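You operate a simulated robot arm through the tools that you are given. There is no shell and no other tool. Be economical: measure what you need, move in short steps, check, and stop when the job is done.

You run a simulated two-armed robot. Do the job below in one go: nothing can be reset, and whatever is moved stays where it is left.

## Task
Take the cap off the black tube and lay it down on the top of the mounting bench. Close the glue tray cover. Open the side table drawer, put the blue felt pad on the top of the grey table away in the inside of the side table drawer, then shut the drawer. Put the number card that says "5" from the top of the grey table on top of the white and purple box and the number card labelled "3" on the blue small navy board. Do these in any order.

The check looks at the end state, three seconds after you hand in, the way a careful person would. Anything else that was tipped, shoved, dropped, spilled or broken makes it a failure. A push-on lid holds only when it is set on centred and level and pressed home; a screw cap is set on level and turned clockwise until tight.

## Robot
Two 6-joint arms with two-finger grippers on one trunk, on a base that drives. Base frame: it is fixed to the floor where the robot stands at the start and does not move with it; the origin is under the middle of the robot, x ahead of it, y to its left, z up; the surface under the hand at the start is at about z = 860. Lengths are in mm, angles in degrees, forces in N, time in s.
The left shoulder is at the start at [30, 178, 1038], the right one opposite. With the tool pointing down near the work surface each hand reaches from about 460 to 840 mm from the robot's upright axis, wherever it stands, measured 20 degrees to its own side. Places, roughly: black tube [500, 0, 1000]; blue felt pad (7x5x5 cm) [-800, -1800, 900]; glue tray cover [800, 400, 900]; inside of the side table drawer [-600, -3800, 800]; number card [-250, -2000, 1000]; side table drawer [-500, -3800, 800]; small navy board (11x20x1 cm) [-600, -2000, 900]; white and purple box (20x10x11 cm) [-400, -1800, 1000]. Payload 2.54 kg a hand.
The tool frame of a hand sits at the grasp point between the pads (the TCP): z along the fingers, y along the line on which they close. The tips reach 30 mm beyond it. Largest opening 116 mm; the body of the gripper starts 95 mm behind the TCP.
Orientation is that of the tool frame in the base frame, as a unit quaternion [x, y, z, w]. With the fingers straight down and closing along the base's y, the tool's x points along the base's -x, its y along +y and its z along -z.

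## Interface
- The arms move only by the tool jog_arm. It takes "left_increments", "right_increments" or both (then of equal length, played together; a hand with none holds still); each is a list of rows, each an object (a shift or turn left out is 0, a gripper value left out holds the last) with "offset": the shift along the tool's x, y, z in cm, a list of three; "dr": the turn, a rotation vector about the tool's x, y, z in degrees, a list of three; "claw": the gripper command, from -1 (shut) to 1 (fully open), values between in proportion. In form: [{"offset": [dx, dy, dz], "dr": [ax, ay, az], "claw": claw}, ...]. A call has 1 to 12 rows; each row shifts and turns the commanded pose from where the row before left it, along the tool's axes as they then stand. Each row takes 0.2 s and may step no farther than 50 mm and 8.6 degrees from the row before; otherwise, or with a gripper value out of range, the whole call is refused. A pose out of reach is approached as far as the arm can. The call stops where the force on the tool passes 40 N (or 10 N more than at its start, if that is more) or the arm is blocked; 0.2 s more then pass. The fingers move at their own pace (about 153 mm/s each) and stop on an object; they squeeze with about 34 N. The grip force told is the motor's: it shows also when the fingers shut on nothing. Time passes only in rows, and 0.2 s behind the last, so rows that do not move let the fingers close. It gives the time, the measured TCP pose, the force on the tool (base axes), the opening and the grip force at its end, in the units of the frame above (readings bear some noise), with the torque about the TCP (base axes, N m) and any sound that the robot's microphone picked up.
- Cameras (640 x 400 px; columns grow to the right, rows downward): "scene" is now at [38.4, 28, 1756.1]; the picture's right is [0.42, -0.91, 0.00], its down [-0.72, -0.34, -0.61] and it looks along [0.55, 0.26, -0.80] (base axes); focal length 289 px, centre (320, 200). "left" rides on the left gripper at [69, 15, -122] in its tool frame; the picture's right is [-0.21, 0.98, 0.00], its down [-0.83, -0.18, -0.53] and it looks along [-0.52, -0.11, 0.85] (tool axes); focal length 251 px, centre (320, 200). "right" rides on the right gripper at [69, -15, -122] in its tool frame; the picture's right is [0.21, 0.98, 0.00], its down [-0.83, 0.18, -0.53] and it looks along [-0.52, 0.11, 0.85] (tool axes); focal length 251 px, centre (320, 200). There is no depth. A picture from a camera that has moved, and an enlarged one, comes with that camera's place and axes in the base frame and with its lens.
- get_image(camera): a new picture of that camera. It takes no simulated time.
- lift_body(by): slides the trunk up (or, below 0, down) by that many mm; the arms and the scene camera ride with it, the base frame stays. It gives what a move gives, with no picture.
- steer(legs): drives the robot by 1 to 6 legs, each [ahead, left, turn to the left] in mm, mm and degrees, along the robot's own axes; the way and the turn of a leg run together, so that a leg with both is an arc; at most 1500 mm and 180 degrees a leg. The arms and the cameras ride along, it lands a little off, and it stops where it bumps. It gives what a move gives.
- pan_tilt(pan, tilt): turns the head with the scene camera to pan (to the left, within 143 degrees either way) and tilt (down, from -29 to 69), counted from straight ahead of the robot. It gives what a move gives.
- inspect(camera, box): a new picture of the part [left, top, right, bottom] of that camera's present view, enlarged. It takes no simulated time.
- finish_job(): hands the job in; it is judged then, once.

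Go step by step. Nothing tells you exact positions but the pictures and the camera data: compare them with the known pose of the tool, close in by small moves and look again before you grip or let go. The budget is 165 turns and 118 pictures, counting those below and the enlarged ones. Unless the task says otherwise, let go and move clear before handing in, and close with one line.

The tools are called as name(argument=value, ...) on one line, values as JSON. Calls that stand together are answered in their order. jog_arm: Moves the arms, as the interface text tells. Its arguments: {"type":"object","properties":{"left_increments":{"type":"array","items":{"type":"object","properties":{"offset":{"type":"array","items":{"type":"number"}},"dr":{"type":"array","items":{"type":"number"}},"claw":{"type":"number"}}}},"right_increments":{"type":"array","items":{"type":"object","properties":{"offset":{"type":"array","items":{"type":"number"}},"dr":{"type":"array","items":{"type":"number"}},"claw":{"type":"number"}}}}},"required":[]} The other tools are called the same way: lift_body (by) slides the trunk up or down; steer (legs) drives the base; pan_tilt (pan, tilt) turns the head that bears the scene camera; get_image (camera) takes a picture; inspect (camera, box) takes an enlarged picture of a part of a camera's view; finish_job () hands the job in.

At the start:

```text
t: 0.0
left_eef_pos: [342.9, 307.4, 1211.9]
left_orientation: [0.0, 1.0, 0.0, 0.0]
left_ft_force: [-1.0, 0.1, 0.2]
left_moment: [0.03, 0.01, 0.0]
left_finger_gap: 116.0
left_gripper_force: 0.2
right_eef_pos: [537.6, -85.5, 1235.0]
right_orientation: [0.0, 1.0, 0.0, 0.0]
right_ft_force: [0.5, 0.2, -0.1]
right_moment: [0.01, 0.0, -0.02]
right_finger_gap: 116.3
right_gripper_force: 0.3
trunk travel left (down, up): [-250.0, 290.0]
robot x, y, heading: [0.8, 0.3, -0.0]
head pan, tilt: [24.9, 52.7]
```

scene: 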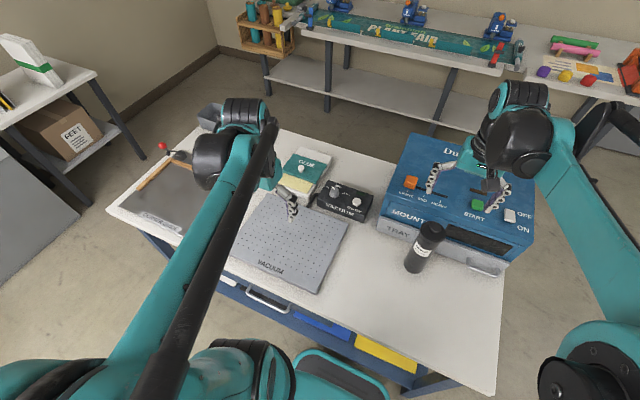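
right: 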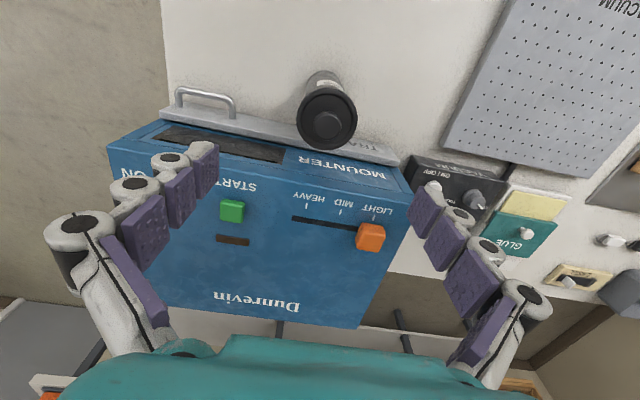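
left: 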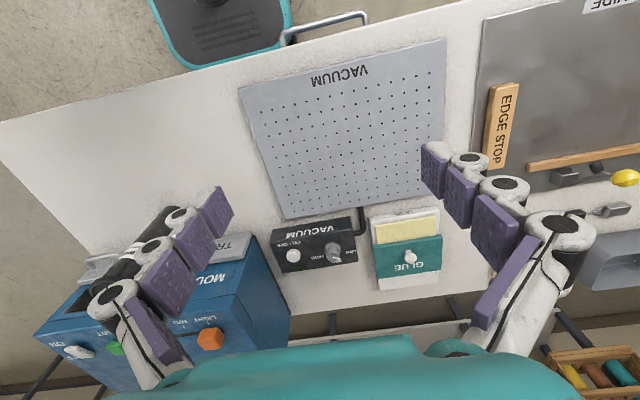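

I see the black tube standing in front of the blue mounter and the glue tray with its cover behind the vacuum board. I'll zoom in on both before moving.

inspect(camera="scene", box=[240, 130, 400, 230])

inspect(camera="right", box=[240, 50, 400, 150])

inspect(camera="scene", box=[360, 200, 520, 300])

inspect(camera="left", box=[340, 190, 500, 290])

```text
4.00 times, centred on (320, 180) of scene
camera zoom: at [38.4, 28.0, 1756.1], right [0.42, -0.91, 0.0], down [-0.72, -0.34, -0.61], along [0.55, 0.26, -0.8], focal length 1154 px, centre (320, 280)
```

zoom: 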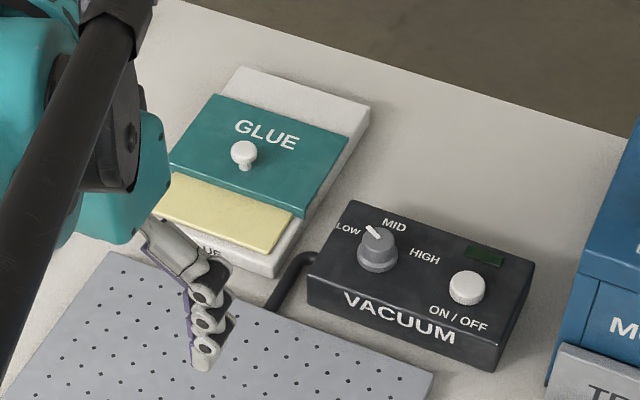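

```text
4.00 times, centred on (320, 100) of right
camera zoom: at [467.7, -100.5, 1357.1], right [-0.21, 0.98, 0.0], down [0.83, 0.18, 0.53], along [0.52, 0.11, -0.85], focal length 1006 px, centre (320, 600)
```

zoom: 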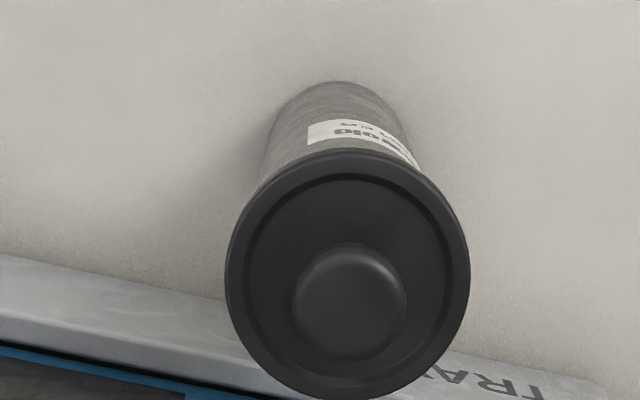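

```text
4.00 times, centred on (440, 250) of scene
camera zoom: at [38.4, 28.0, 1756.1], right [0.42, -0.91, 0.0], down [-0.72, -0.34, -0.61], along [0.55, 0.26, -0.8], focal length 1154 px, centre (-160, 0)
```

zoom: 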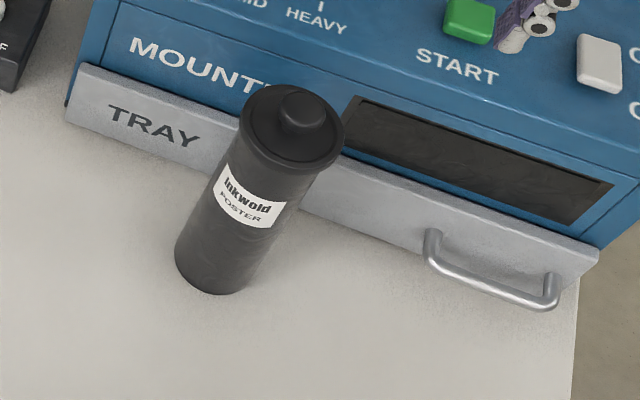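

```text
4.00 times, centred on (420, 240) of left
camera zoom: at [275.3, 322.5, 1334.3], right [0.21, 0.98, 0.0], down [0.83, -0.18, 0.53], along [0.52, -0.11, -0.85], focal length 1006 px, centre (-80, 40)
```

zoom: 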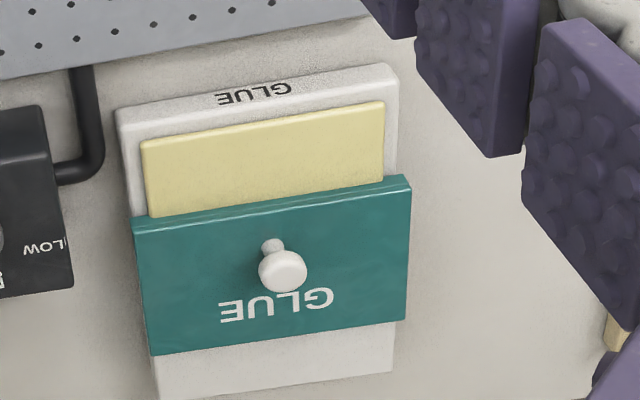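

The tube's knob top is at about (538, -78, 1094), and the glue cover slides toward me. I'll bring the right hand over the cap first.

jog_arm(right_increments=[{"offset": [0, 0.75, 3], "claw": 1}, {"offset": [0, 0, 4]}, {"offset": [0, 0, 3.5]}, {"offset": [0, 0, 0]}])

get_image(camera="right")

inspect(camera="scene", box=[360, 140, 560, 265])

```text
t: 1.0
left_eef_pos: [343.5, 307.1, 1212.7]
left_orientation: [0.001, 1.0, 0.0, 0.0]
left_ft_force: [0.2, 0.1, -0.6]
left_moment: [0.03, 0.0, 0.02]
left_finger_gap: 115.7
left_gripper_force: 0.0
right_eef_pos: [536.5, -79.5, 1130.6]
right_orientation: [0.0, 1.0, 0.0, -0.001]
right_ft_force: [-0.8, -0.3, 0.0]
right_moment: [-0.02, 0.0, 0.02]
right_finger_gap: 115.9
right_gripper_force: 0.0
trunk travel left (down, up): [-250.0, 290.0]
robot x, y, heading: [-1.0, 0.5, 0.2]
head pan, tilt: [24.9, 52.7]
```

```text
110 pictures are left
camera right: at [467.6, -94.5, 1252.0], right [-0.21, 0.98, 0.0], down [0.83, 0.18, 0.53], along [0.52, 0.11, -0.85], focal length 251 px, centre (320, 200)
```

right: 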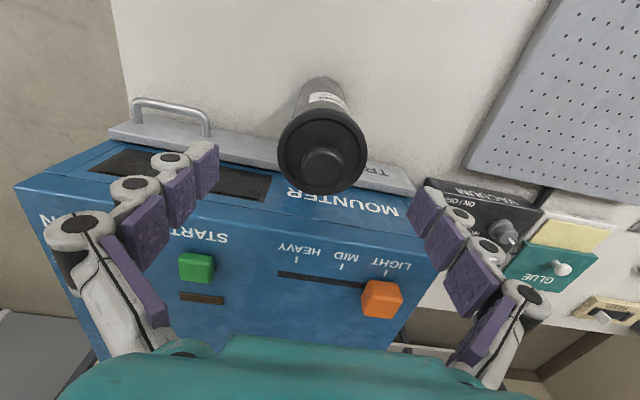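

```text
3.20 times, centred on (460, 202) of scene
camera zoom: at [37.9, 27.8, 1756.1], right [0.42, -0.91, 0.0], down [-0.72, -0.34, -0.61], along [0.55, 0.26, -0.8], focal length 924 px, centre (-128, 192)
```

zoom: 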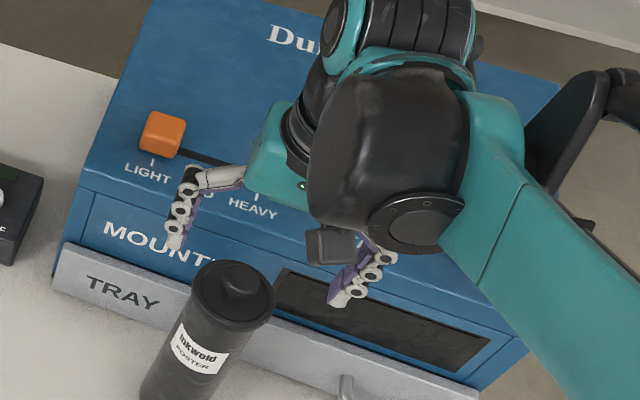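

The knob lies between the fingers. I'm descending so the fingers straddle the cap rim.

jog_arm(right_increments=[{"offset": [0, 0.2, 2]}, {"offset": [0, 0, 2]}, {"offset": [0, 0, 1.4]}, {"offset": [0, 0, 0]}])

inspect(camera="right", box=[160, 50, 480, 250])

inspect(camera="scene", box=[380, 160, 500, 235])

```text
t: 2.0
left_eef_pos: [343.5, 307.6, 1212.3]
left_orientation: [0.0, 1.0, 0.0, 0.0]
left_ft_force: [0.3, 0.5, 0.8]
left_moment: [-0.02, 0.0, -0.02]
left_finger_gap: 116.0
left_gripper_force: 0.1
right_eef_pos: [538.0, -75.4, 1074.5]
right_orientation: [0.001, 1.0, 0.0, 0.0]
right_ft_force: [-0.4, 0.0, 0.0]
right_moment: [-0.02, -0.02, 0.0]
right_finger_gap: 116.0
right_gripper_force: 0.0
trunk travel left (down, up): [-250.0, 290.0]
robot x, y, heading: [-3.8, -1.3, 0.0]
head pan, tilt: [24.9, 52.7]
```

```text
2.00 times, centred on (320, 150) of right
camera zoom: at [467.8, -90.5, 1196.9], right [-0.21, 0.98, 0.0], down [0.83, 0.18, 0.53], along [0.52, 0.11, -0.85], focal length 503 px, centre (320, 300)
```

zoom: 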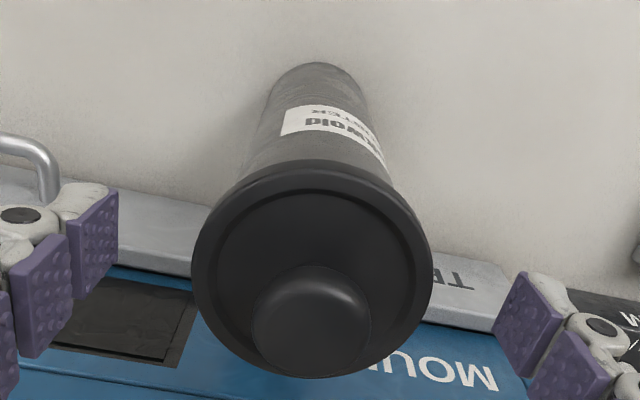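

```text
5.33 times, centred on (440, 198) of scene
camera zoom: at [38.2, 28.0, 1756.1], right [0.42, -0.91, 0.0], down [-0.72, -0.34, -0.61], along [0.55, 0.26, -0.8], focal length 1539 px, centre (-320, 213)
```

zoom: 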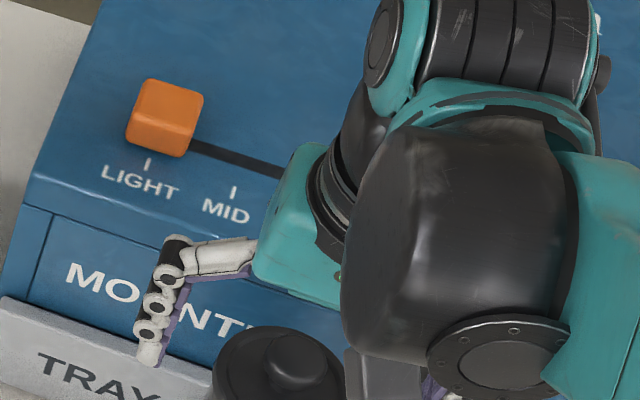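

The rim of the cap is at roughly z 1056–1066, lower than the TCP. I'll go down another 15 mm and close.

jog_arm(right_increments=[{"offset": [0, -0.2, 1.6]}, {"claw": -0.1}, {"claw": -0.3}, {"claw": -0.6}, {"claw": -1}, {}])

get_image(camera="right")

```text
t: 3.4
left_eef_pos: [342.6, 307.2, 1212.8]
left_orientation: [0.0, 1.0, 0.0, 0.0]
left_ft_force: [-0.4, 0.7, -0.6]
left_moment: [-0.04, -0.02, 0.0]
left_finger_gap: 116.0
left_gripper_force: 0.0
right_eef_pos: [539.1, -77.9, 1059.8]
right_orientation: [0.0, 1.0, 0.0, 0.0]
right_ft_force: [2.9, -1.6, 10.5]
right_moment: [-0.08, -0.2, 0.03]
right_finger_gap: 67.2
right_gripper_force: 34.3
trunk travel left (down, up): [-250.0, 290.0]
robot x, y, heading: [0.6, -0.3, 0.3]
head pan, tilt: [24.9, 52.7]
```

```text
106 pictures are left
camera right: at [467.7, -92.1, 1181.6], right [-0.21, 0.98, 0.0], down [0.83, 0.18, 0.53], along [0.52, 0.11, -0.85], focal length 251 px, centre (320, 200)
```

right: 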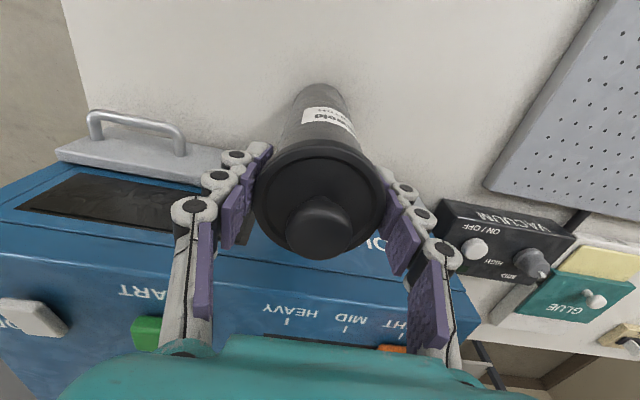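

The cap rim is gripped at 67 mm. I'll try a gentle pull up and watch the force.

jog_arm(right_increments=[{"offset": [0, 0, -0.3]}, {"offset": [0, 0, -0.3]}, {"offset": [0, 0, -0.4]}, {"offset": [0, 0, -0.5]}, {}])

inspect(camera="right", box=[220, 60, 420, 185])

inspect(camera="scene", box=[360, 180, 520, 280])

```text
t: 4.6
left_eef_pos: [343.3, 307.8, 1212.9]
left_orientation: [0.0, 1.0, 0.0, 0.0]
left_ft_force: [1.0, 0.1, -0.4]
left_moment: [-0.01, 0.02, -0.01]
left_finger_gap: 116.0
left_gripper_force: 0.0
right_eef_pos: [538.0, -77.7, 1074.9]
right_orientation: [0.0, 1.0, 0.0, 0.0]
right_ft_force: [-0.2, -0.1, 0.0]
right_moment: [0.03, 0.05, 0.01]
right_finger_gap: 67.3
right_gripper_force: 33.7
trunk travel left (down, up): [-250.0, 290.0]
robot x, y, heading: [2.0, -0.5, 0.3]
head pan, tilt: [24.9, 52.7]
heard: snap
```

```text
3.20 times, centred on (320, 122) of right
camera zoom: at [468.2, -92.6, 1197.1], right [-0.21, 0.98, 0.0], down [0.83, 0.18, 0.53], along [0.52, 0.11, -0.85], focal length 805 px, centre (320, 448)
```

zoom: 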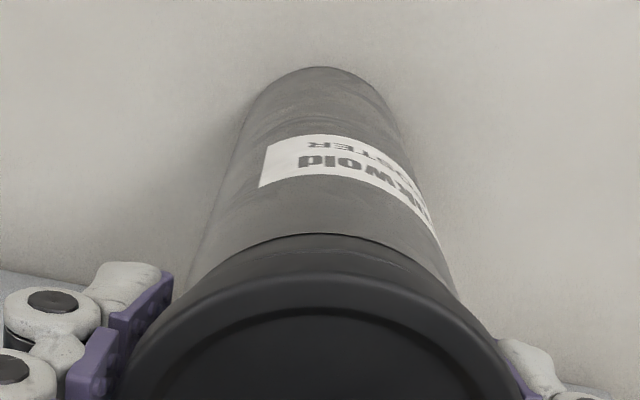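

```text
4.00 times, centred on (440, 230) of scene
camera zoom: at [38.6, 28.0, 1756.1], right [0.42, -0.91, 0.0], down [-0.72, -0.34, -0.61], along [0.55, 0.26, -0.8], focal length 1154 px, centre (-160, 80)
```

zoom: 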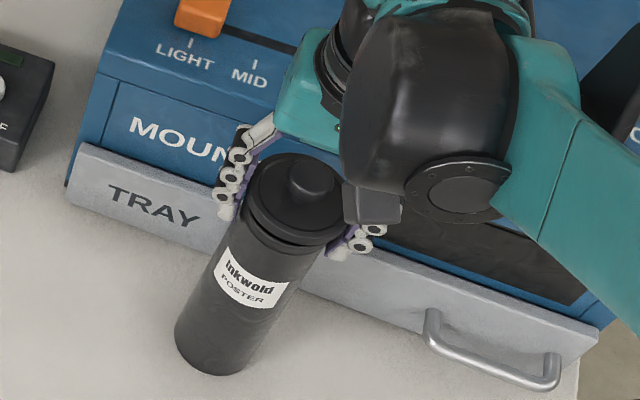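

The cap snapped free and the tube stayed standing. I'll lift it well clear and look at its skirt relative to the fingertips.

jog_arm(right_increments=[{"offset": [0, 0, -3]}, {"offset": [0, 0, -4]}, {"offset": [3, -4, 0]}, {"offset": [2.8, -4, 0]}, {"offset": [2, -3.2, 0]}, {}])

inspect(camera="scene", box=[360, 180, 560, 305])

get_image(camera="right")

```text
t: 6.0
left_eef_pos: [343.5, 308.2, 1212.4]
left_orientation: [0.0, 1.0, 0.0, 0.0]
left_ft_force: [-0.2, 0.3, -0.2]
left_moment: [-0.05, -0.01, -0.01]
left_finger_gap: 116.2
left_gripper_force: 0.1
right_eef_pos: [461.0, -190.2, 1145.5]
right_orientation: [0.0, 1.0, -0.001, -0.001]
right_ft_force: [0.5, 0.2, -0.7]
right_moment: [-0.03, -0.03, -0.01]
right_finger_gap: 67.0
right_gripper_force: 34.6
trunk travel left (down, up): [-250.0, 290.0]
robot x, y, heading: [-2.6, -2.9, -0.2]
head pan, tilt: [24.9, 52.7]
```

```text
3.20 times, centred on (460, 242) of scene
camera zoom: at [39.1, 28.8, 1756.0], right [0.42, -0.91, 0.0], down [-0.72, -0.34, -0.61], along [0.55, 0.25, -0.8], focal length 924 px, centre (-128, 64)
```

zoom: 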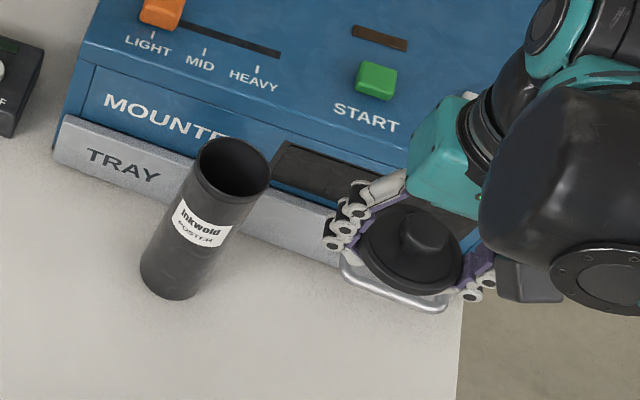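

```text
102 pictures are left
camera right: at [391.3, -204.4, 1267.3], right [-0.21, 0.98, 0.0], down [0.83, 0.18, 0.53], along [0.52, 0.11, -0.85], focal length 251 px, centre (320, 200)
```

right: 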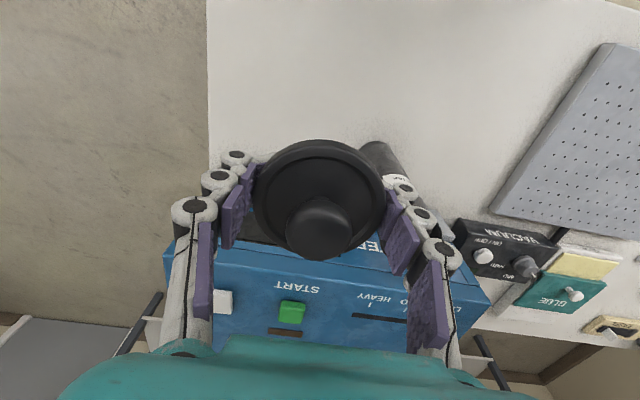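

The tube is open and undisturbed, and there is free bench beneath the cap. I'm lowering it to the bench top.

jog_arm(right_increments=[{"offset": [0, 0, 5]}, {"offset": [0, 0, 5]}, {"offset": [0, 0, 5]}, {"offset": [0, 0, 5]}, {"offset": [0, 0, 3.5]}, {"offset": [0, 0, 1]}, {"offset": [0, 0, 0.5]}, {"offset": [0, 0, 0.3]}, {"offset": [0, 0, 0.3]}, {"offset": [0, 0, 0.3]}, {"offset": [0, 0, 0.3]}, {}])

inspect(camera="scene", box=[380, 200, 540, 300])

```text
t: 8.6
left_eef_pos: [342.7, 308.2, 1212.1]
left_orientation: [0.0, 1.0, 0.0, 0.001]
left_ft_force: [0.6, -0.3, -0.3]
left_moment: [0.0, -0.02, 0.02]
left_finger_gap: 115.9
left_gripper_force: 0.0
right_eef_pos: [458.2, -189.5, 883.3]
right_orientation: [0.0, 1.0, 0.0, 0.0]
right_ft_force: [-0.2, -0.1, -0.5]
right_moment: [0.02, 0.02, -0.01]
right_finger_gap: 67.0
right_gripper_force: 34.0
trunk travel left (down, up): [-250.0, 290.0]
robot x, y, heading: [1.3, 1.1, -0.0]
head pan, tilt: [24.9, 52.7]
```

```text
4.00 times, centred on (460, 250) of scene
camera zoom: at [38.3, 28.0, 1756.1], right [0.42, -0.91, 0.0], down [-0.72, -0.34, -0.61], along [0.55, 0.26, -0.8], focal length 1154 px, centre (-240, 0)
```

zoom: 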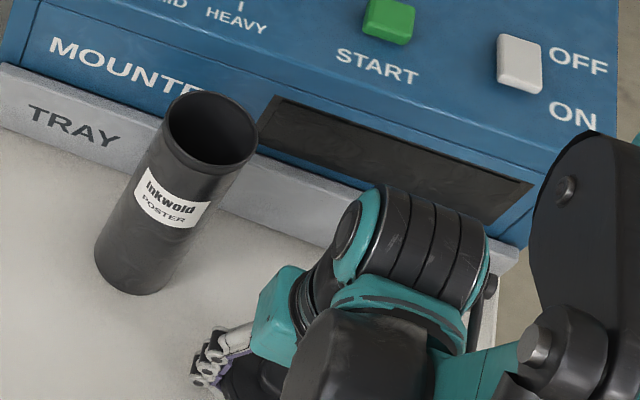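

No contact yet at TCP 883. I'll keep lowering in small steps until touch.

jog_arm(right_increments=[{"offset": [0, 0, 0.3]}, {"offset": [0, 0, 0.3]}, {"offset": [0, 0, 0.3]}, {"offset": [0, 0, 0.3]}, {"offset": [0, 0, 0.2]}])

get_image(camera="left")

```text
t: 9.8
left_eef_pos: [342.8, 307.7, 1212.5]
left_orientation: [0.0, 1.0, -0.001, 0.0]
left_ft_force: [0.0, 0.2, -0.9]
left_moment: [0.03, -0.03, 0.01]
left_finger_gap: 115.9
left_gripper_force: 0.0
right_eef_pos: [465.6, -191.4, 877.2]
right_orientation: [0.0, 1.0, 0.0, -0.001]
right_ft_force: [0.0, 0.1, -0.7]
right_moment: [-0.01, 0.01, 0.0]
right_finger_gap: 67.3
right_gripper_force: 33.7
right hand out of reach, approached as far as the arm can: row 1, 3, 5
trunk travel left (down, up): [-250.0, 290.0]
robot x, y, heading: [1.7, -0.9, -0.1]
head pan, tilt: [24.9, 52.7]
```

```text
100 pictures are left
camera left: at [275.3, 322.5, 1334.3], right [0.21, 0.98, 0.0], down [0.83, -0.18, 0.53], along [0.52, -0.11, -0.85], focal length 251 px, centre (320, 200)
```

left: 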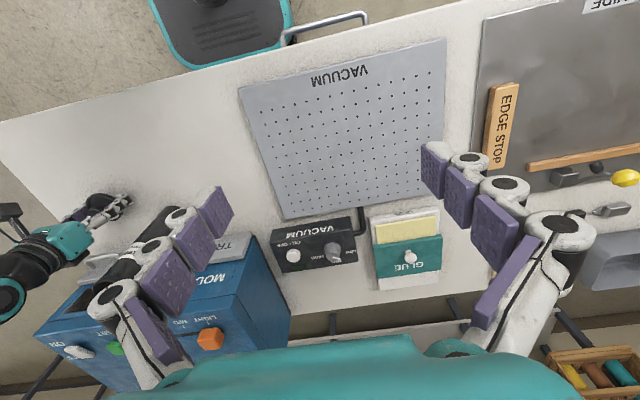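

I hit the arm's inner reach limit. I'll move a bit farther out, then continue down.

jog_arm(right_increments=[{"offset": [-1.5, -1, -1]}, {"offset": [-2, -1, 0]}, {}])

inspect(camera="left", box=[40, 150, 200, 250])

```text
t: 10.6
left_eef_pos: [342.1, 307.6, 1212.1]
left_orientation: [0.0, 1.0, -0.001, -0.001]
left_ft_force: [-0.1, 0.0, -0.4]
left_moment: [-0.02, 0.0, -0.01]
left_finger_gap: 115.9
left_gripper_force: 0.1
right_eef_pos: [501.3, -210.7, 888.0]
right_orientation: [0.0, 1.0, 0.0, 0.0]
right_ft_force: [-1.0, 0.6, -1.4]
right_moment: [0.03, -0.01, -0.01]
right_finger_gap: 67.1
right_gripper_force: 34.3
trunk travel left (down, up): [-250.0, 290.0]
robot x, y, heading: [1.2, 0.1, -0.1]
head pan, tilt: [24.9, 52.7]
```

```text
4.00 times, centred on (120, 200) of left
camera zoom: at [274.8, 322.7, 1334.4], right [0.21, 0.98, 0.0], down [0.83, -0.18, 0.53], along [0.52, -0.11, -0.85], focal length 1006 px, centre (1120, 200)
```

zoom: 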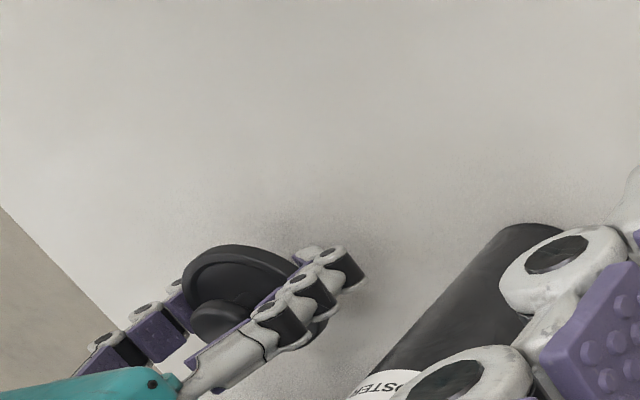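

The cap is near the bench with a little gap left. Continuing down gently.

jog_arm(right_increments=[{"offset": [0, 0, 0.3]}, {"offset": [0, 0, 0.3]}, {"offset": [0, 0, 0.3]}, {"offset": [0, 0, 0.3]}, {"offset": [0, 0, 0.2]}, {"offset": [0, 0, 0.2]}, {"offset": [0, 0, 0.2]}, {"offset": [0, 0, 0.2]}, {}])

inspect(camera="left", box=[40, 150, 200, 250])

```text
t: 12.6
left_eef_pos: [341.7, 307.7, 1213.0]
left_orientation: [0.0, 1.0, 0.0, 0.001]
left_ft_force: [-0.1, 0.3, 0.0]
left_moment: [-0.01, -0.01, -0.01]
left_finger_gap: 116.1
left_gripper_force: 0.1
right_eef_pos: [499.4, -208.8, 866.8]
right_orientation: [0.0, 1.0, 0.0, 0.0]
right_ft_force: [3.2, 0.6, 21.3]
right_moment: [-0.01, 0.0, 0.0]
right_finger_gap: 67.0
right_gripper_force: 34.0
trunk travel left (down, up): [-250.0, 290.0]
robot x, y, heading: [1.0, 0.6, 0.0]
head pan, tilt: [24.9, 52.7]
```

```text
4.00 times, centred on (120, 200) of left
camera zoom: at [274.2, 323.2, 1334.4], right [0.21, 0.98, 0.0], down [0.83, -0.18, 0.53], along [0.52, -0.11, -0.84], focal length 1006 px, centre (1120, 200)
```

zoom: 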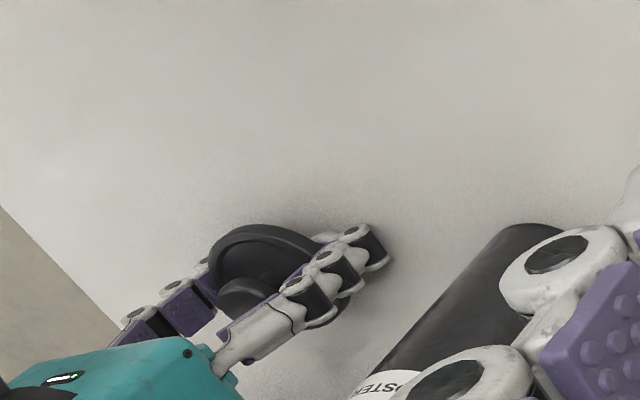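

Touched down at TCP 867. Releasing and rising.

jog_arm(right_increments=[{"offset": [0, 0, -0.2], "claw": -0.6}, {"claw": 0}, {"claw": 0.6}, {"claw": 1}, {"offset": [0, 0, -3]}, {"offset": [0, 0, -5]}, {"offset": [0, 0, -5]}, {"offset": [0, 0, -5]}, {"offset": [0, 0, -5]}, {"offset": [0, 0, -5]}, {"offset": [0, 0, -5]}])

get_image(camera="scene")

```text
t: 15.0
left_eef_pos: [341.6, 307.8, 1212.1]
left_orientation: [0.0, 1.0, -0.001, 0.001]
left_ft_force: [-0.9, 0.0, -0.3]
left_moment: [0.0, -0.02, 0.0]
left_finger_gap: 116.1
left_gripper_force: 0.1
right_eef_pos: [500.6, -205.9, 1201.9]
right_orientation: [0.0, 1.0, 0.0, 0.0]
right_ft_force: [-1.0, 0.6, -0.5]
right_moment: [-0.03, -0.03, -0.03]
right_finger_gap: 116.0
right_gripper_force: 0.0
trunk travel left (down, up): [-250.0, 290.0]
robot x, y, heading: [-2.3, 0.6, -0.2]
head pan, tilt: [24.9, 52.7]
```

```text
97 pictures are left
camera scene: at [37.2, 28.4, 1756.1], right [0.42, -0.91, 0.0], down [-0.72, -0.34, -0.61], along [0.55, 0.25, -0.8], focal length 289 px, centre (320, 200)
```

scene: 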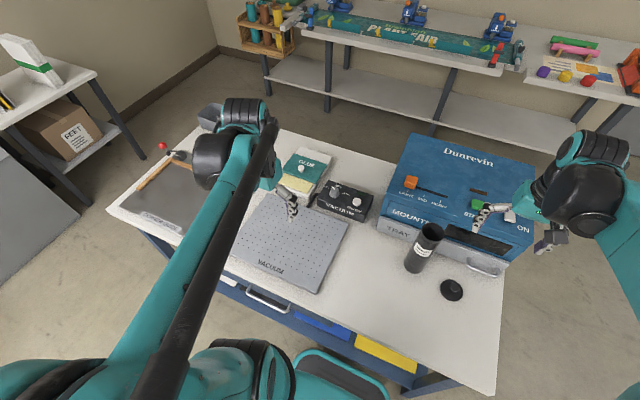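

The cap rests on the bench. The glue cover knob is near (722, 437, 910), at the edge of the left arm's reach, so I'll drive left 250 mm first.

steer(legs=[[0, 250, 0]])

get_image(camera="left")

get_image(camera="scene")

```text
t: 16.8
left_eef_pos: [341.9, 557.2, 1211.6]
left_orientation: [0.001, 1.0, -0.001, 0.0]
left_ft_force: [-0.5, -0.6, -1.1]
left_moment: [-0.01, 0.03, -0.02]
left_finger_gap: 115.7
left_gripper_force: 0.0
right_eef_pos: [500.6, 43.3, 1200.9]
right_orientation: [0.001, 1.0, 0.0, 0.0]
right_ft_force: [-0.8, 0.3, -0.2]
right_moment: [-0.05, 0.04, -0.01]
right_finger_gap: 115.9
right_gripper_force: 0.1
trunk travel left (down, up): [-250.0, 290.0]
robot x, y, heading: [-0.9, 249.1, 0.1]
head pan, tilt: [24.9, 52.7]
```

```text
96 pictures are left
camera left: at [275.3, 572.8, 1334.1], right [0.21, 0.98, 0.0], down [0.83, -0.18, 0.53], along [0.52, -0.12, -0.85], focal length 251 px, centre (320, 200)
```

left: 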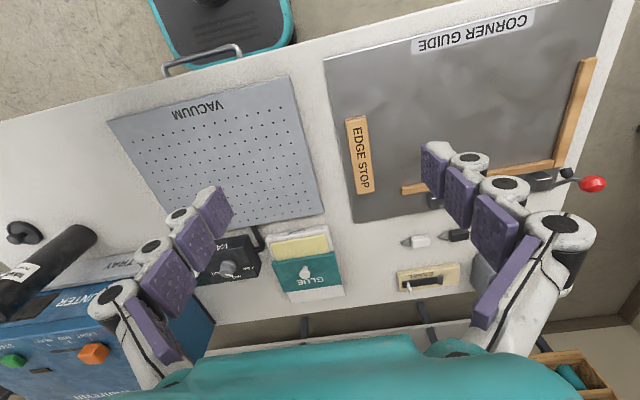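

```text
95 pictures are left
camera scene: at [38.4, 278.6, 1756.0], right [0.42, -0.91, 0.0], down [-0.72, -0.34, -0.61], along [0.55, 0.25, -0.8], focal length 289 px, centre (320, 200)
```

scene: 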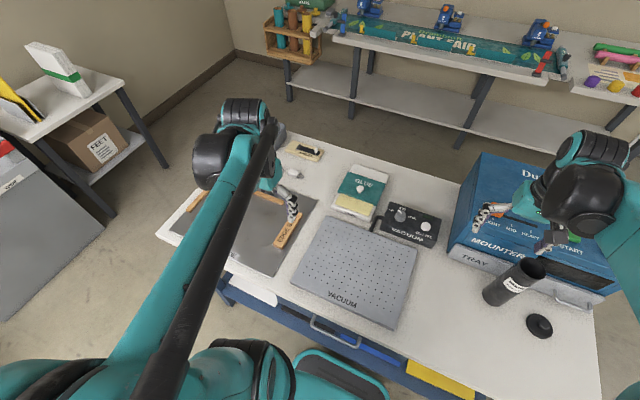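

Triangulating puts the knob around (716, 436, 920). I'll move the left hand above it.

jog_arm(left_increments=[{"offset": [-4.7, -1.5, 0], "claw": 0.2}, {"offset": [-4.7, -1.5, 0]}, {"offset": [-4.7, -1.5, 0]}, {"offset": [-4.7, -1.5, 0]}, {"offset": [-4.7, -1.5, 0]}, {"offset": [-4.7, -1.5, 0]}, {"offset": [-4.7, -1.5, 0]}, {"offset": [-4.7, -1.5, 0]}, {"offset": [0, 0, 4.5]}, {"offset": [0, 0, 4.5]}, {"offset": [0, 0, 4.5]}, {}])

get_image(camera="left")

inspect(camera="scene", box=[280, 130, 440, 230])

```text
t: 19.4
left_eef_pos: [720.9, 437.0, 1078.7]
left_orientation: [0.0, 1.0, -0.001, 0.0]
left_ft_force: [0.7, -0.3, 0.4]
left_moment: [0.0, -0.02, -0.04]
left_finger_gap: 69.8
left_gripper_force: 0.0
right_eef_pos: [500.8, 43.1, 1200.7]
right_orientation: [0.001, 1.0, 0.0, 0.0]
right_ft_force: [0.7, -0.8, 0.9]
right_moment: [0.0, 0.01, 0.0]
right_finger_gap: 115.8
right_gripper_force: 0.0
trunk travel left (down, up): [-250.0, 290.0]
robot x, y, heading: [-1.9, 249.2, 0.2]
head pan, tilt: [24.9, 52.7]
```

```text
94 pictures are left
camera left: at [653.1, 451.9, 1200.3], right [0.21, 0.98, 0.0], down [0.83, -0.18, 0.53], along [0.52, -0.11, -0.85], focal length 251 px, centre (320, 200)
```

left: 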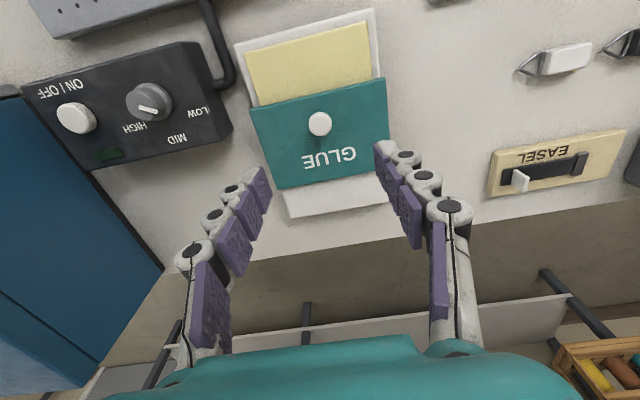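

```text
4.00 times, centred on (360, 180) of scene
camera zoom: at [37.8, 277.0, 1756.1], right [0.42, -0.91, 0.0], down [-0.72, -0.34, -0.61], along [0.55, 0.26, -0.8], focal length 1154 px, centre (160, 280)
```

zoom: 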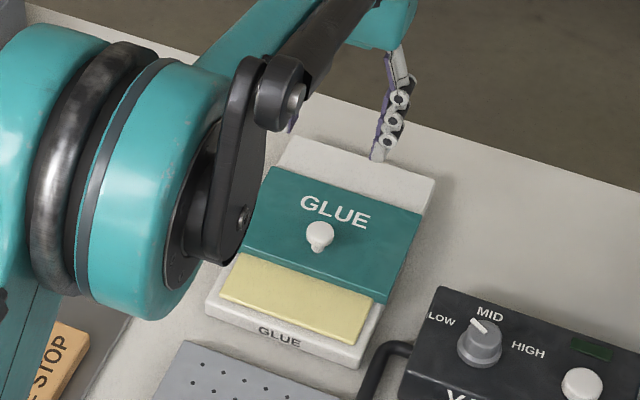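

The knob top is at about (728, 437, 916) and the tray is aligned with x. I'm descending around the knob with half-open fingers.

jog_arm(left_increments=[{"offset": [-0.7, 0, 5]}, {"offset": [0, 0, 5]}, {"offset": [0, 0, 3]}, {"offset": [0, 0, 1]}, {}])

get_image(camera="left")

inspect(camera="scene", box=[280, 130, 440, 230])

```text
refused: row 1 steps farther than a row can; nothing moved
```

```text
92 pictures are left
camera left: at [653.1, 451.9, 1200.3], right [0.21, 0.98, 0.0], down [0.83, -0.18, 0.53], along [0.52, -0.11, -0.85], focal length 251 px, centre (320, 200)
```

left: 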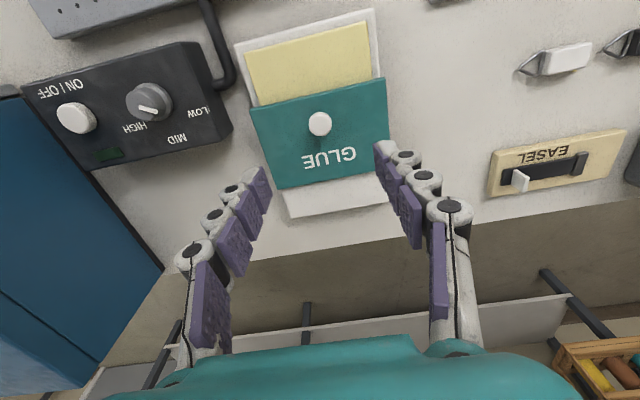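

```text
4.00 times, centred on (360, 180) of scene
camera zoom: at [37.8, 277.0, 1756.1], right [0.42, -0.91, 0.0], down [-0.72, -0.34, -0.61], along [0.55, 0.26, -0.8], focal length 1154 px, centre (160, 280)
```

zoom: 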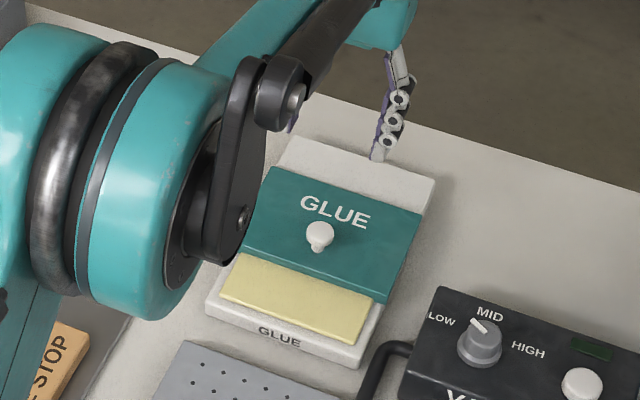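

That row was slightly too long, so nothing moved. Repeating it with smaller rows.

jog_arm(left_increments=[{"offset": [-0.7, 0, 4.5]}, {"offset": [0, 0, 4.5]}, {"offset": [0, 0, 4]}, {"offset": [0, 0, 1]}, {}])

get_image(camera="left")

```text
t: 20.6
left_eef_pos: [726.4, 436.3, 937.2]
left_orientation: [0.0, 1.0, 0.0, -0.001]
left_ft_force: [-0.9, 0.7, -0.1]
left_moment: [0.0, 0.0, -0.01]
left_finger_gap: 69.5
left_gripper_force: 0.0
right_eef_pos: [501.1, 41.9, 1200.7]
right_orientation: [0.0, 1.0, 0.0, -0.001]
right_ft_force: [-0.9, 0.1, -1.4]
right_moment: [-0.02, 0.01, 0.01]
right_finger_gap: 116.1
right_gripper_force: 0.0
trunk travel left (down, up): [-250.0, 290.0]
robot x, y, heading: [3.0, 250.1, 0.3]
head pan, tilt: [24.9, 52.7]
```

```text
90 pictures are left
camera left: at [659.6, 452.1, 1059.5], right [0.21, 0.98, 0.0], down [0.83, -0.18, 0.53], along [0.52, -0.11, -0.85], focal length 251 px, centre (320, 200)
```

left: 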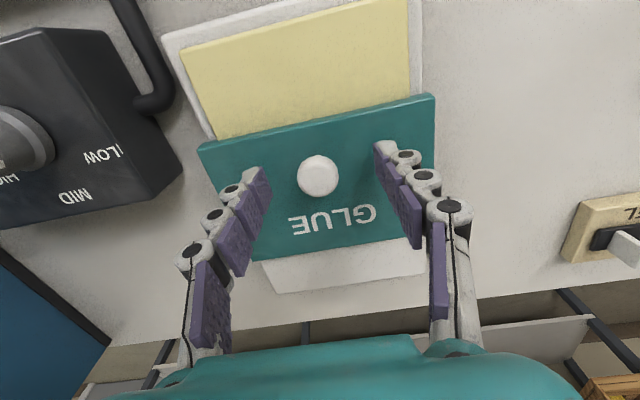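

The knob is centred between the tips. Lowering about 12 mm and closing.

jog_arm(left_increments=[{"offset": [-0.4, 0, 0.6]}, {"offset": [0, 0, 0.5]}, {"claw": -0.2}, {"claw": -0.6}, {"claw": -1}, {}])

get_image(camera="left")

```text
t: 22.0
left_eef_pos: [729.6, 435.5, 928.1]
left_orientation: [0.0, 1.0, -0.001, 0.001]
left_ft_force: [0.1, -7.7, 15.6]
left_moment: [-0.13, 0.2, 0.0]
left_finger_gap: 24.1
left_gripper_force: 44.8
right_eef_pos: [499.9, 40.8, 1202.9]
right_orientation: [0.001, 1.0, 0.001, 0.001]
right_ft_force: [0.0, -0.3, 0.1]
right_moment: [0.04, 0.03, 0.01]
right_finger_gap: 116.0
right_gripper_force: 0.1
trunk travel left (down, up): [-250.0, 290.0]
robot x, y, heading: [-2.0, 248.7, -0.1]
head pan, tilt: [24.9, 52.7]
```

```text
89 pictures are left
camera left: at [661.7, 450.6, 1049.7], right [0.22, 0.98, 0.0], down [0.83, -0.18, 0.53], along [0.52, -0.11, -0.84], focal length 251 px, centre (320, 200)
```

left: 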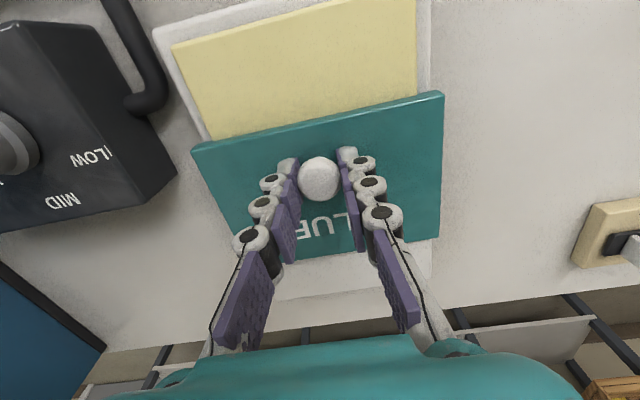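

The knob is gripped (24 mm). I'll pull it toward me in small steps and watch for the end stop.

jog_arm(left_increments=[{"offset": [0.8, 0, 0]}, {"offset": [0.8, 0, 0]}, {"offset": [0.8, 0, 0]}, {"offset": [0.8, 0, 0]}, {"offset": [0.8, 0, 0]}, {}])

get_image(camera="left")

```text
t: 23.4
left_eef_pos: [688.6, 435.2, 927.0]
left_orientation: [0.0, 1.0, 0.001, 0.001]
left_ft_force: [-0.6, -11.6, 20.9]
left_moment: [-0.23, 0.0, 0.01]
left_finger_gap: 24.4
left_gripper_force: 45.1
right_eef_pos: [497.8, 40.3, 1201.2]
right_orientation: [0.0, 1.0, 0.002, 0.002]
right_ft_force: [0.6, -0.5, 0.5]
right_moment: [-0.01, -0.03, -0.02]
right_finger_gap: 116.0
right_gripper_force: 0.1
trunk travel left (down, up): [-250.0, 290.0]
robot x, y, heading: [-1.4, 246.4, 0.1]
head pan, tilt: [24.9, 52.7]
```

```text
88 pictures are left
camera left: at [621.7, 450.5, 1049.6], right [0.22, 0.98, 0.0], down [0.82, -0.18, 0.54], along [0.52, -0.11, -0.84], focal length 251 px, centre (320, 200)
```

left: 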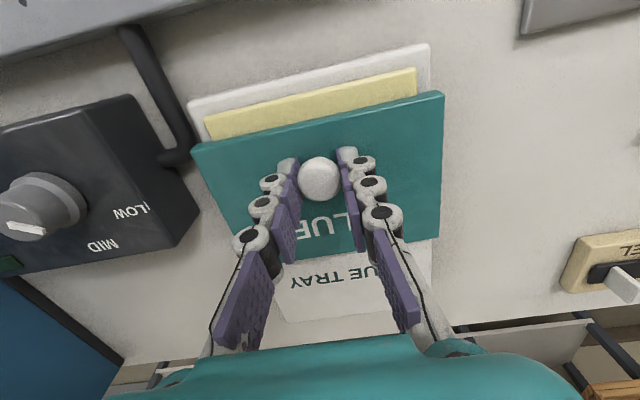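

The cover slides freely, and about 20 mm of yellow is still exposed. Continuing to the stop.

jog_arm(left_increments=[{"offset": [0.6, 0, 0]}, {"offset": [0.6, 0, 0]}, {"offset": [0.4, 0, 0]}, {"offset": [0.4, 0, 0]}, {}])

get_image(camera="left")

```text
t: 24.6
left_eef_pos: [668.8, 436.1, 926.7]
left_orientation: [0.0, 1.0, 0.001, 0.001]
left_ft_force: [-0.8, -14.9, 18.5]
left_moment: [-0.32, -0.06, 0.11]
left_finger_gap: 24.1
left_gripper_force: 44.8
right_eef_pos: [499.6, 39.9, 1200.7]
right_orientation: [0.0, 1.0, 0.0, 0.001]
right_ft_force: [0.6, -0.9, 0.4]
right_moment: [-0.05, -0.03, 0.0]
right_finger_gap: 116.2
right_gripper_force: 0.1
trunk travel left (down, up): [-250.0, 290.0]
robot x, y, heading: [-2.0, 251.2, 0.0]
head pan, tilt: [24.9, 52.7]
```

```text
87 pictures are left
camera left: at [600.8, 450.4, 1049.6], right [0.22, 0.98, 0.0], down [0.83, -0.18, 0.53], along [0.52, -0.11, -0.84], focal length 251 px, centre (320, 200)
```

left: 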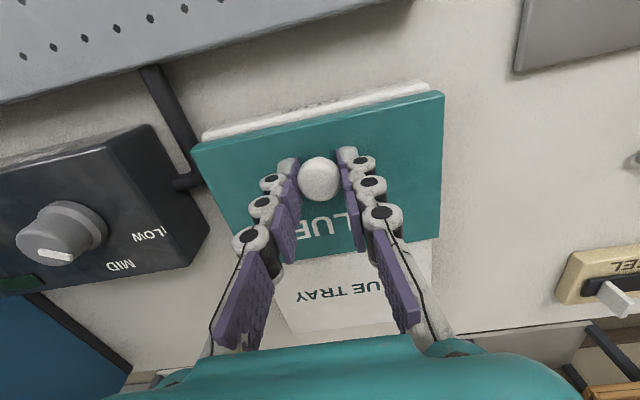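

The yellow is covered and a thin edge of the tray remains. I'll nudge it on to the end stop.

jog_arm(left_increments=[{"offset": [0.3, 0, 0]}, {"offset": [0.3, 0, 0]}, {"offset": [0.3, 0, 0]}, {"offset": [0.3, 0, 0]}, {}])

get_image(camera="left")

```text
t: 25.8
left_eef_pos: [661.4, 434.6, 927.4]
left_orientation: [0.001, 1.0, 0.0, 0.002]
left_ft_force: [4.7, -6.2, 11.8]
left_moment: [0.03, 0.59, 0.18]
left_finger_gap: 24.2
left_gripper_force: 45.1
right_eef_pos: [501.0, 41.8, 1200.7]
right_orientation: [0.001, 1.0, 0.0, 0.001]
right_ft_force: [0.5, 0.8, 0.3]
right_moment: [-0.03, 0.01, -0.01]
right_finger_gap: 115.9
right_gripper_force: 0.0
trunk travel left (down, up): [-250.0, 290.0]
robot x, y, heading: [1.7, 252.4, 0.4]
head pan, tilt: [24.9, 52.7]
stopped in row 5 (left hand): the force on the tool passed its limit at 41 N (the readings are from after the stop); the commanded pose is now the measured one
```

```text
86 pictures are left
camera left: at [592.5, 450.7, 1049.3], right [0.22, 0.98, 0.0], down [0.82, -0.18, 0.54], along [0.53, -0.12, -0.84], focal length 251 px, centre (320, 200)
```

left: 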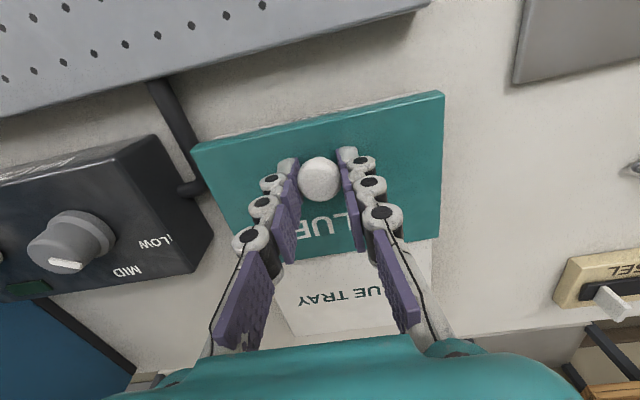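

The cover is at its stop and closed. Releasing, rising, and drawing the left hand back.

jog_arm(left_increments=[{"claw": -0.5}, {"claw": 0}, {"claw": 0.5}, {"offset": [0, 0, -4.5]}, {"offset": [0, 0, -4.5]}, {"offset": [0, 0, -4.5]}, {"offset": [0, 0, -4.5]}, {"offset": [0, 0, -4.5]}, {"offset": [4.5, 0, -1.5]}, {"offset": [4.7, 0, -1.5]}, {"offset": [4.8, 0, -1]}, {"offset": [4.8, 0, -1]}])

jog_arm(left_increments=[{"offset": [4.8, 0, 0]}, {"offset": [4.8, 0, 0]}], right_increments=[{"offset": [4, -2, 0]}, {"offset": [4, -2, 0]}])

pan_tilt(pan=-100, tilt=25)

get_image(camera="scene")

```text
t: 28.4
left_eef_pos: [467.0, 437.4, 1201.5]
left_orientation: [0.0, 1.0, 0.0, 0.004]
left_ft_force: [-1.4, -0.6, 0.0]
left_moment: [-0.01, -0.04, -0.04]
left_finger_gap: 87.2
left_gripper_force: 0.1
right_eef_pos: [497.2, 42.7, 1201.4]
right_orientation: [0.001, 1.0, 0.0, 0.0]
right_ft_force: [-0.2, 0.1, 0.4]
right_moment: [-0.01, -0.05, -0.03]
right_finger_gap: 116.0
right_gripper_force: 0.1
trunk travel left (down, up): [-250.0, 290.0]
robot x, y, heading: [-0.8, 249.1, 0.1]
head pan, tilt: [24.9, 52.7]
```

```text
t: 29.0
left_eef_pos: [370.0, 434.5, 1200.9]
left_orientation: [0.0, 1.0, 0.0, 0.004]
left_ft_force: [-0.2, 0.7, 0.1]
left_moment: [-0.01, -0.05, -0.01]
left_finger_gap: 86.9
left_gripper_force: 0.0
right_eef_pos: [416.0, 1.9, 1201.4]
right_orientation: [0.0, 1.0, 0.0, 0.001]
right_ft_force: [0.3, -0.4, 0.7]
right_moment: [0.01, -0.02, -0.01]
right_finger_gap: 116.1
right_gripper_force: 0.1
trunk travel left (down, up): [-250.0, 290.0]
robot x, y, heading: [0.3, 250.3, 0.2]
head pan, tilt: [24.9, 52.7]
```

```text
t: 31.0
left_eef_pos: [374.1, 435.4, 1201.4]
left_orientation: [0.0, 1.0, 0.0, 0.002]
left_ft_force: [0.1, -0.2, 0.7]
left_moment: [0.0, -0.02, -0.02]
left_finger_gap: 87.0
left_gripper_force: 0.0
right_eef_pos: [418.7, 2.2, 1200.6]
right_orientation: [0.0, 1.0, 0.0, 0.0]
right_ft_force: [-0.1, 0.5, 0.1]
right_moment: [-0.01, 0.03, 0.01]
right_finger_gap: 116.2
right_gripper_force: 0.1
trunk travel left (down, up): [-250.0, 290.0]
robot x, y, heading: [1.2, 249.6, 0.2]
head pan, tilt: [-100.0, 25.0]
```

```text
85 pictures are left
camera scene: at [-44.5, 155.4, 1797.2], right [-0.98, 0.17, 0.0], down [0.07, 0.42, -0.91], along [-0.16, -0.89, -0.42], focal length 289 px, centre (320, 200)
```

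scene: 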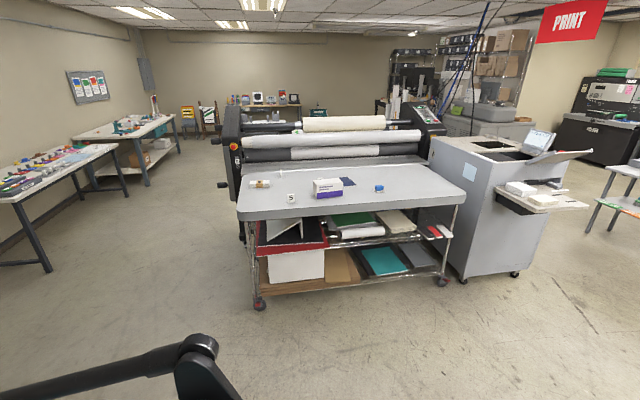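

I see the grey table ahead with the "5" card, box, navy board and felt pad; the side table is hidden behind the roller machine. Zooming in.

inspect(camera="scene", box=[230, 150, 470, 300])

inspect(camera="scene", box=[160, 70, 480, 270])

```text
2.67 times, centred on (350, 225) of scene
camera zoom: at [-44.5, 155.4, 1797.2], right [-0.98, 0.17, 0.0], down [0.07, 0.42, -0.91], along [-0.16, -0.89, -0.42], focal length 770 px, centre (240, 133)
```

zoom: 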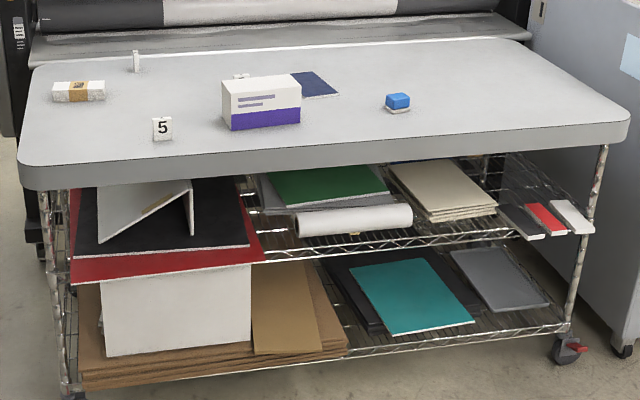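

```text
2.00 times, centred on (320, 170) of scene
camera zoom: at [-44.5, 155.4, 1797.2], right [-0.98, 0.17, 0.0], down [0.07, 0.42, -0.91], along [-0.16, -0.89, -0.42], focal length 577 px, centre (320, 260)
```

zoom: 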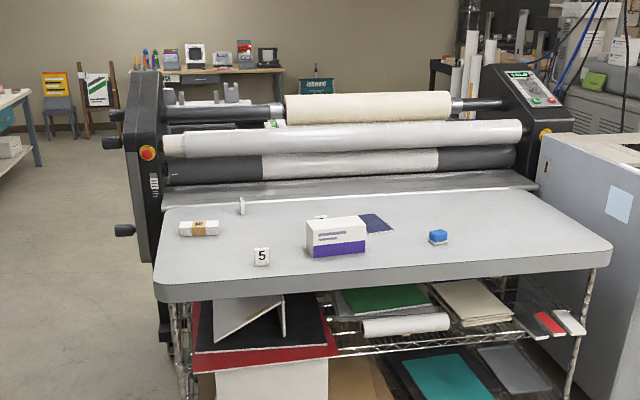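

The items are on the grey table with its front edge near y ≈ -1600. I'll back off the bench, turn right 90° and drive up near the table.

steer(legs=[[-350, 0, 0], [0, 0, -90], [1250, 0, 0]])

pan_tilt(pan=0, tilt=45)

get_image(camera="scene")

```text
t: 43.0
left_eef_pos: [-170.9, -1359.3, 1200.1]
left_orientation: [0.707, 0.707, -0.001, 0.001]
left_ft_force: [0.7, -0.2, 0.5]
left_moment: [0.03, -0.02, 0.02]
left_finger_gap: 87.0
left_gripper_force: 0.1
right_eef_pos: [-602.3, -1403.6, 1199.7]
right_orientation: [0.708, 0.706, -0.001, 0.0]
right_ft_force: [0.4, -0.9, -0.4]
right_moment: [-0.01, 0.02, -0.02]
right_finger_gap: 116.3
right_gripper_force: 0.0
trunk travel left (down, up): [-250.0, 290.0]
robot x, y, heading: [-354.2, -985.2, -90.1]
head pan, tilt: [-100.0, 25.0]
```

```text
t: 44.7
left_eef_pos: [-170.2, -1358.5, 1200.6]
left_orientation: [0.707, 0.707, -0.001, 0.001]
left_ft_force: [-0.1, 0.7, -0.1]
left_moment: [-0.02, 0.0, 0.0]
left_finger_gap: 87.0
left_gripper_force: 0.0
right_eef_pos: [-602.9, -1402.8, 1199.2]
right_orientation: [0.708, 0.706, 0.0, 0.0]
right_ft_force: [0.2, -0.4, -0.1]
right_moment: [-0.02, 0.03, 0.02]
right_finger_gap: 116.1
right_gripper_force: 0.0
trunk travel left (down, up): [-250.0, 290.0]
robot x, y, heading: [-356.6, -985.0, -90.2]
head pan, tilt: [0.0, 45.0]
```

```text
82 pictures are left
camera scene: at [-354.3, -1040.5, 1766.6], right [-1.0, 0.0, 0.0], down [0.0, 0.71, -0.71], along [0.0, -0.71, -0.71], focal length 289 px, centre (320, 200)
```

scene: 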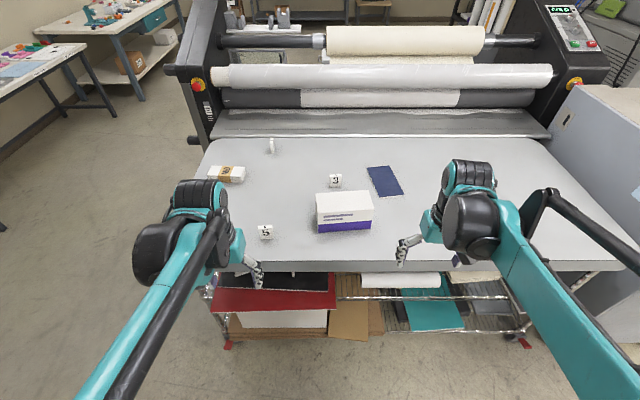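

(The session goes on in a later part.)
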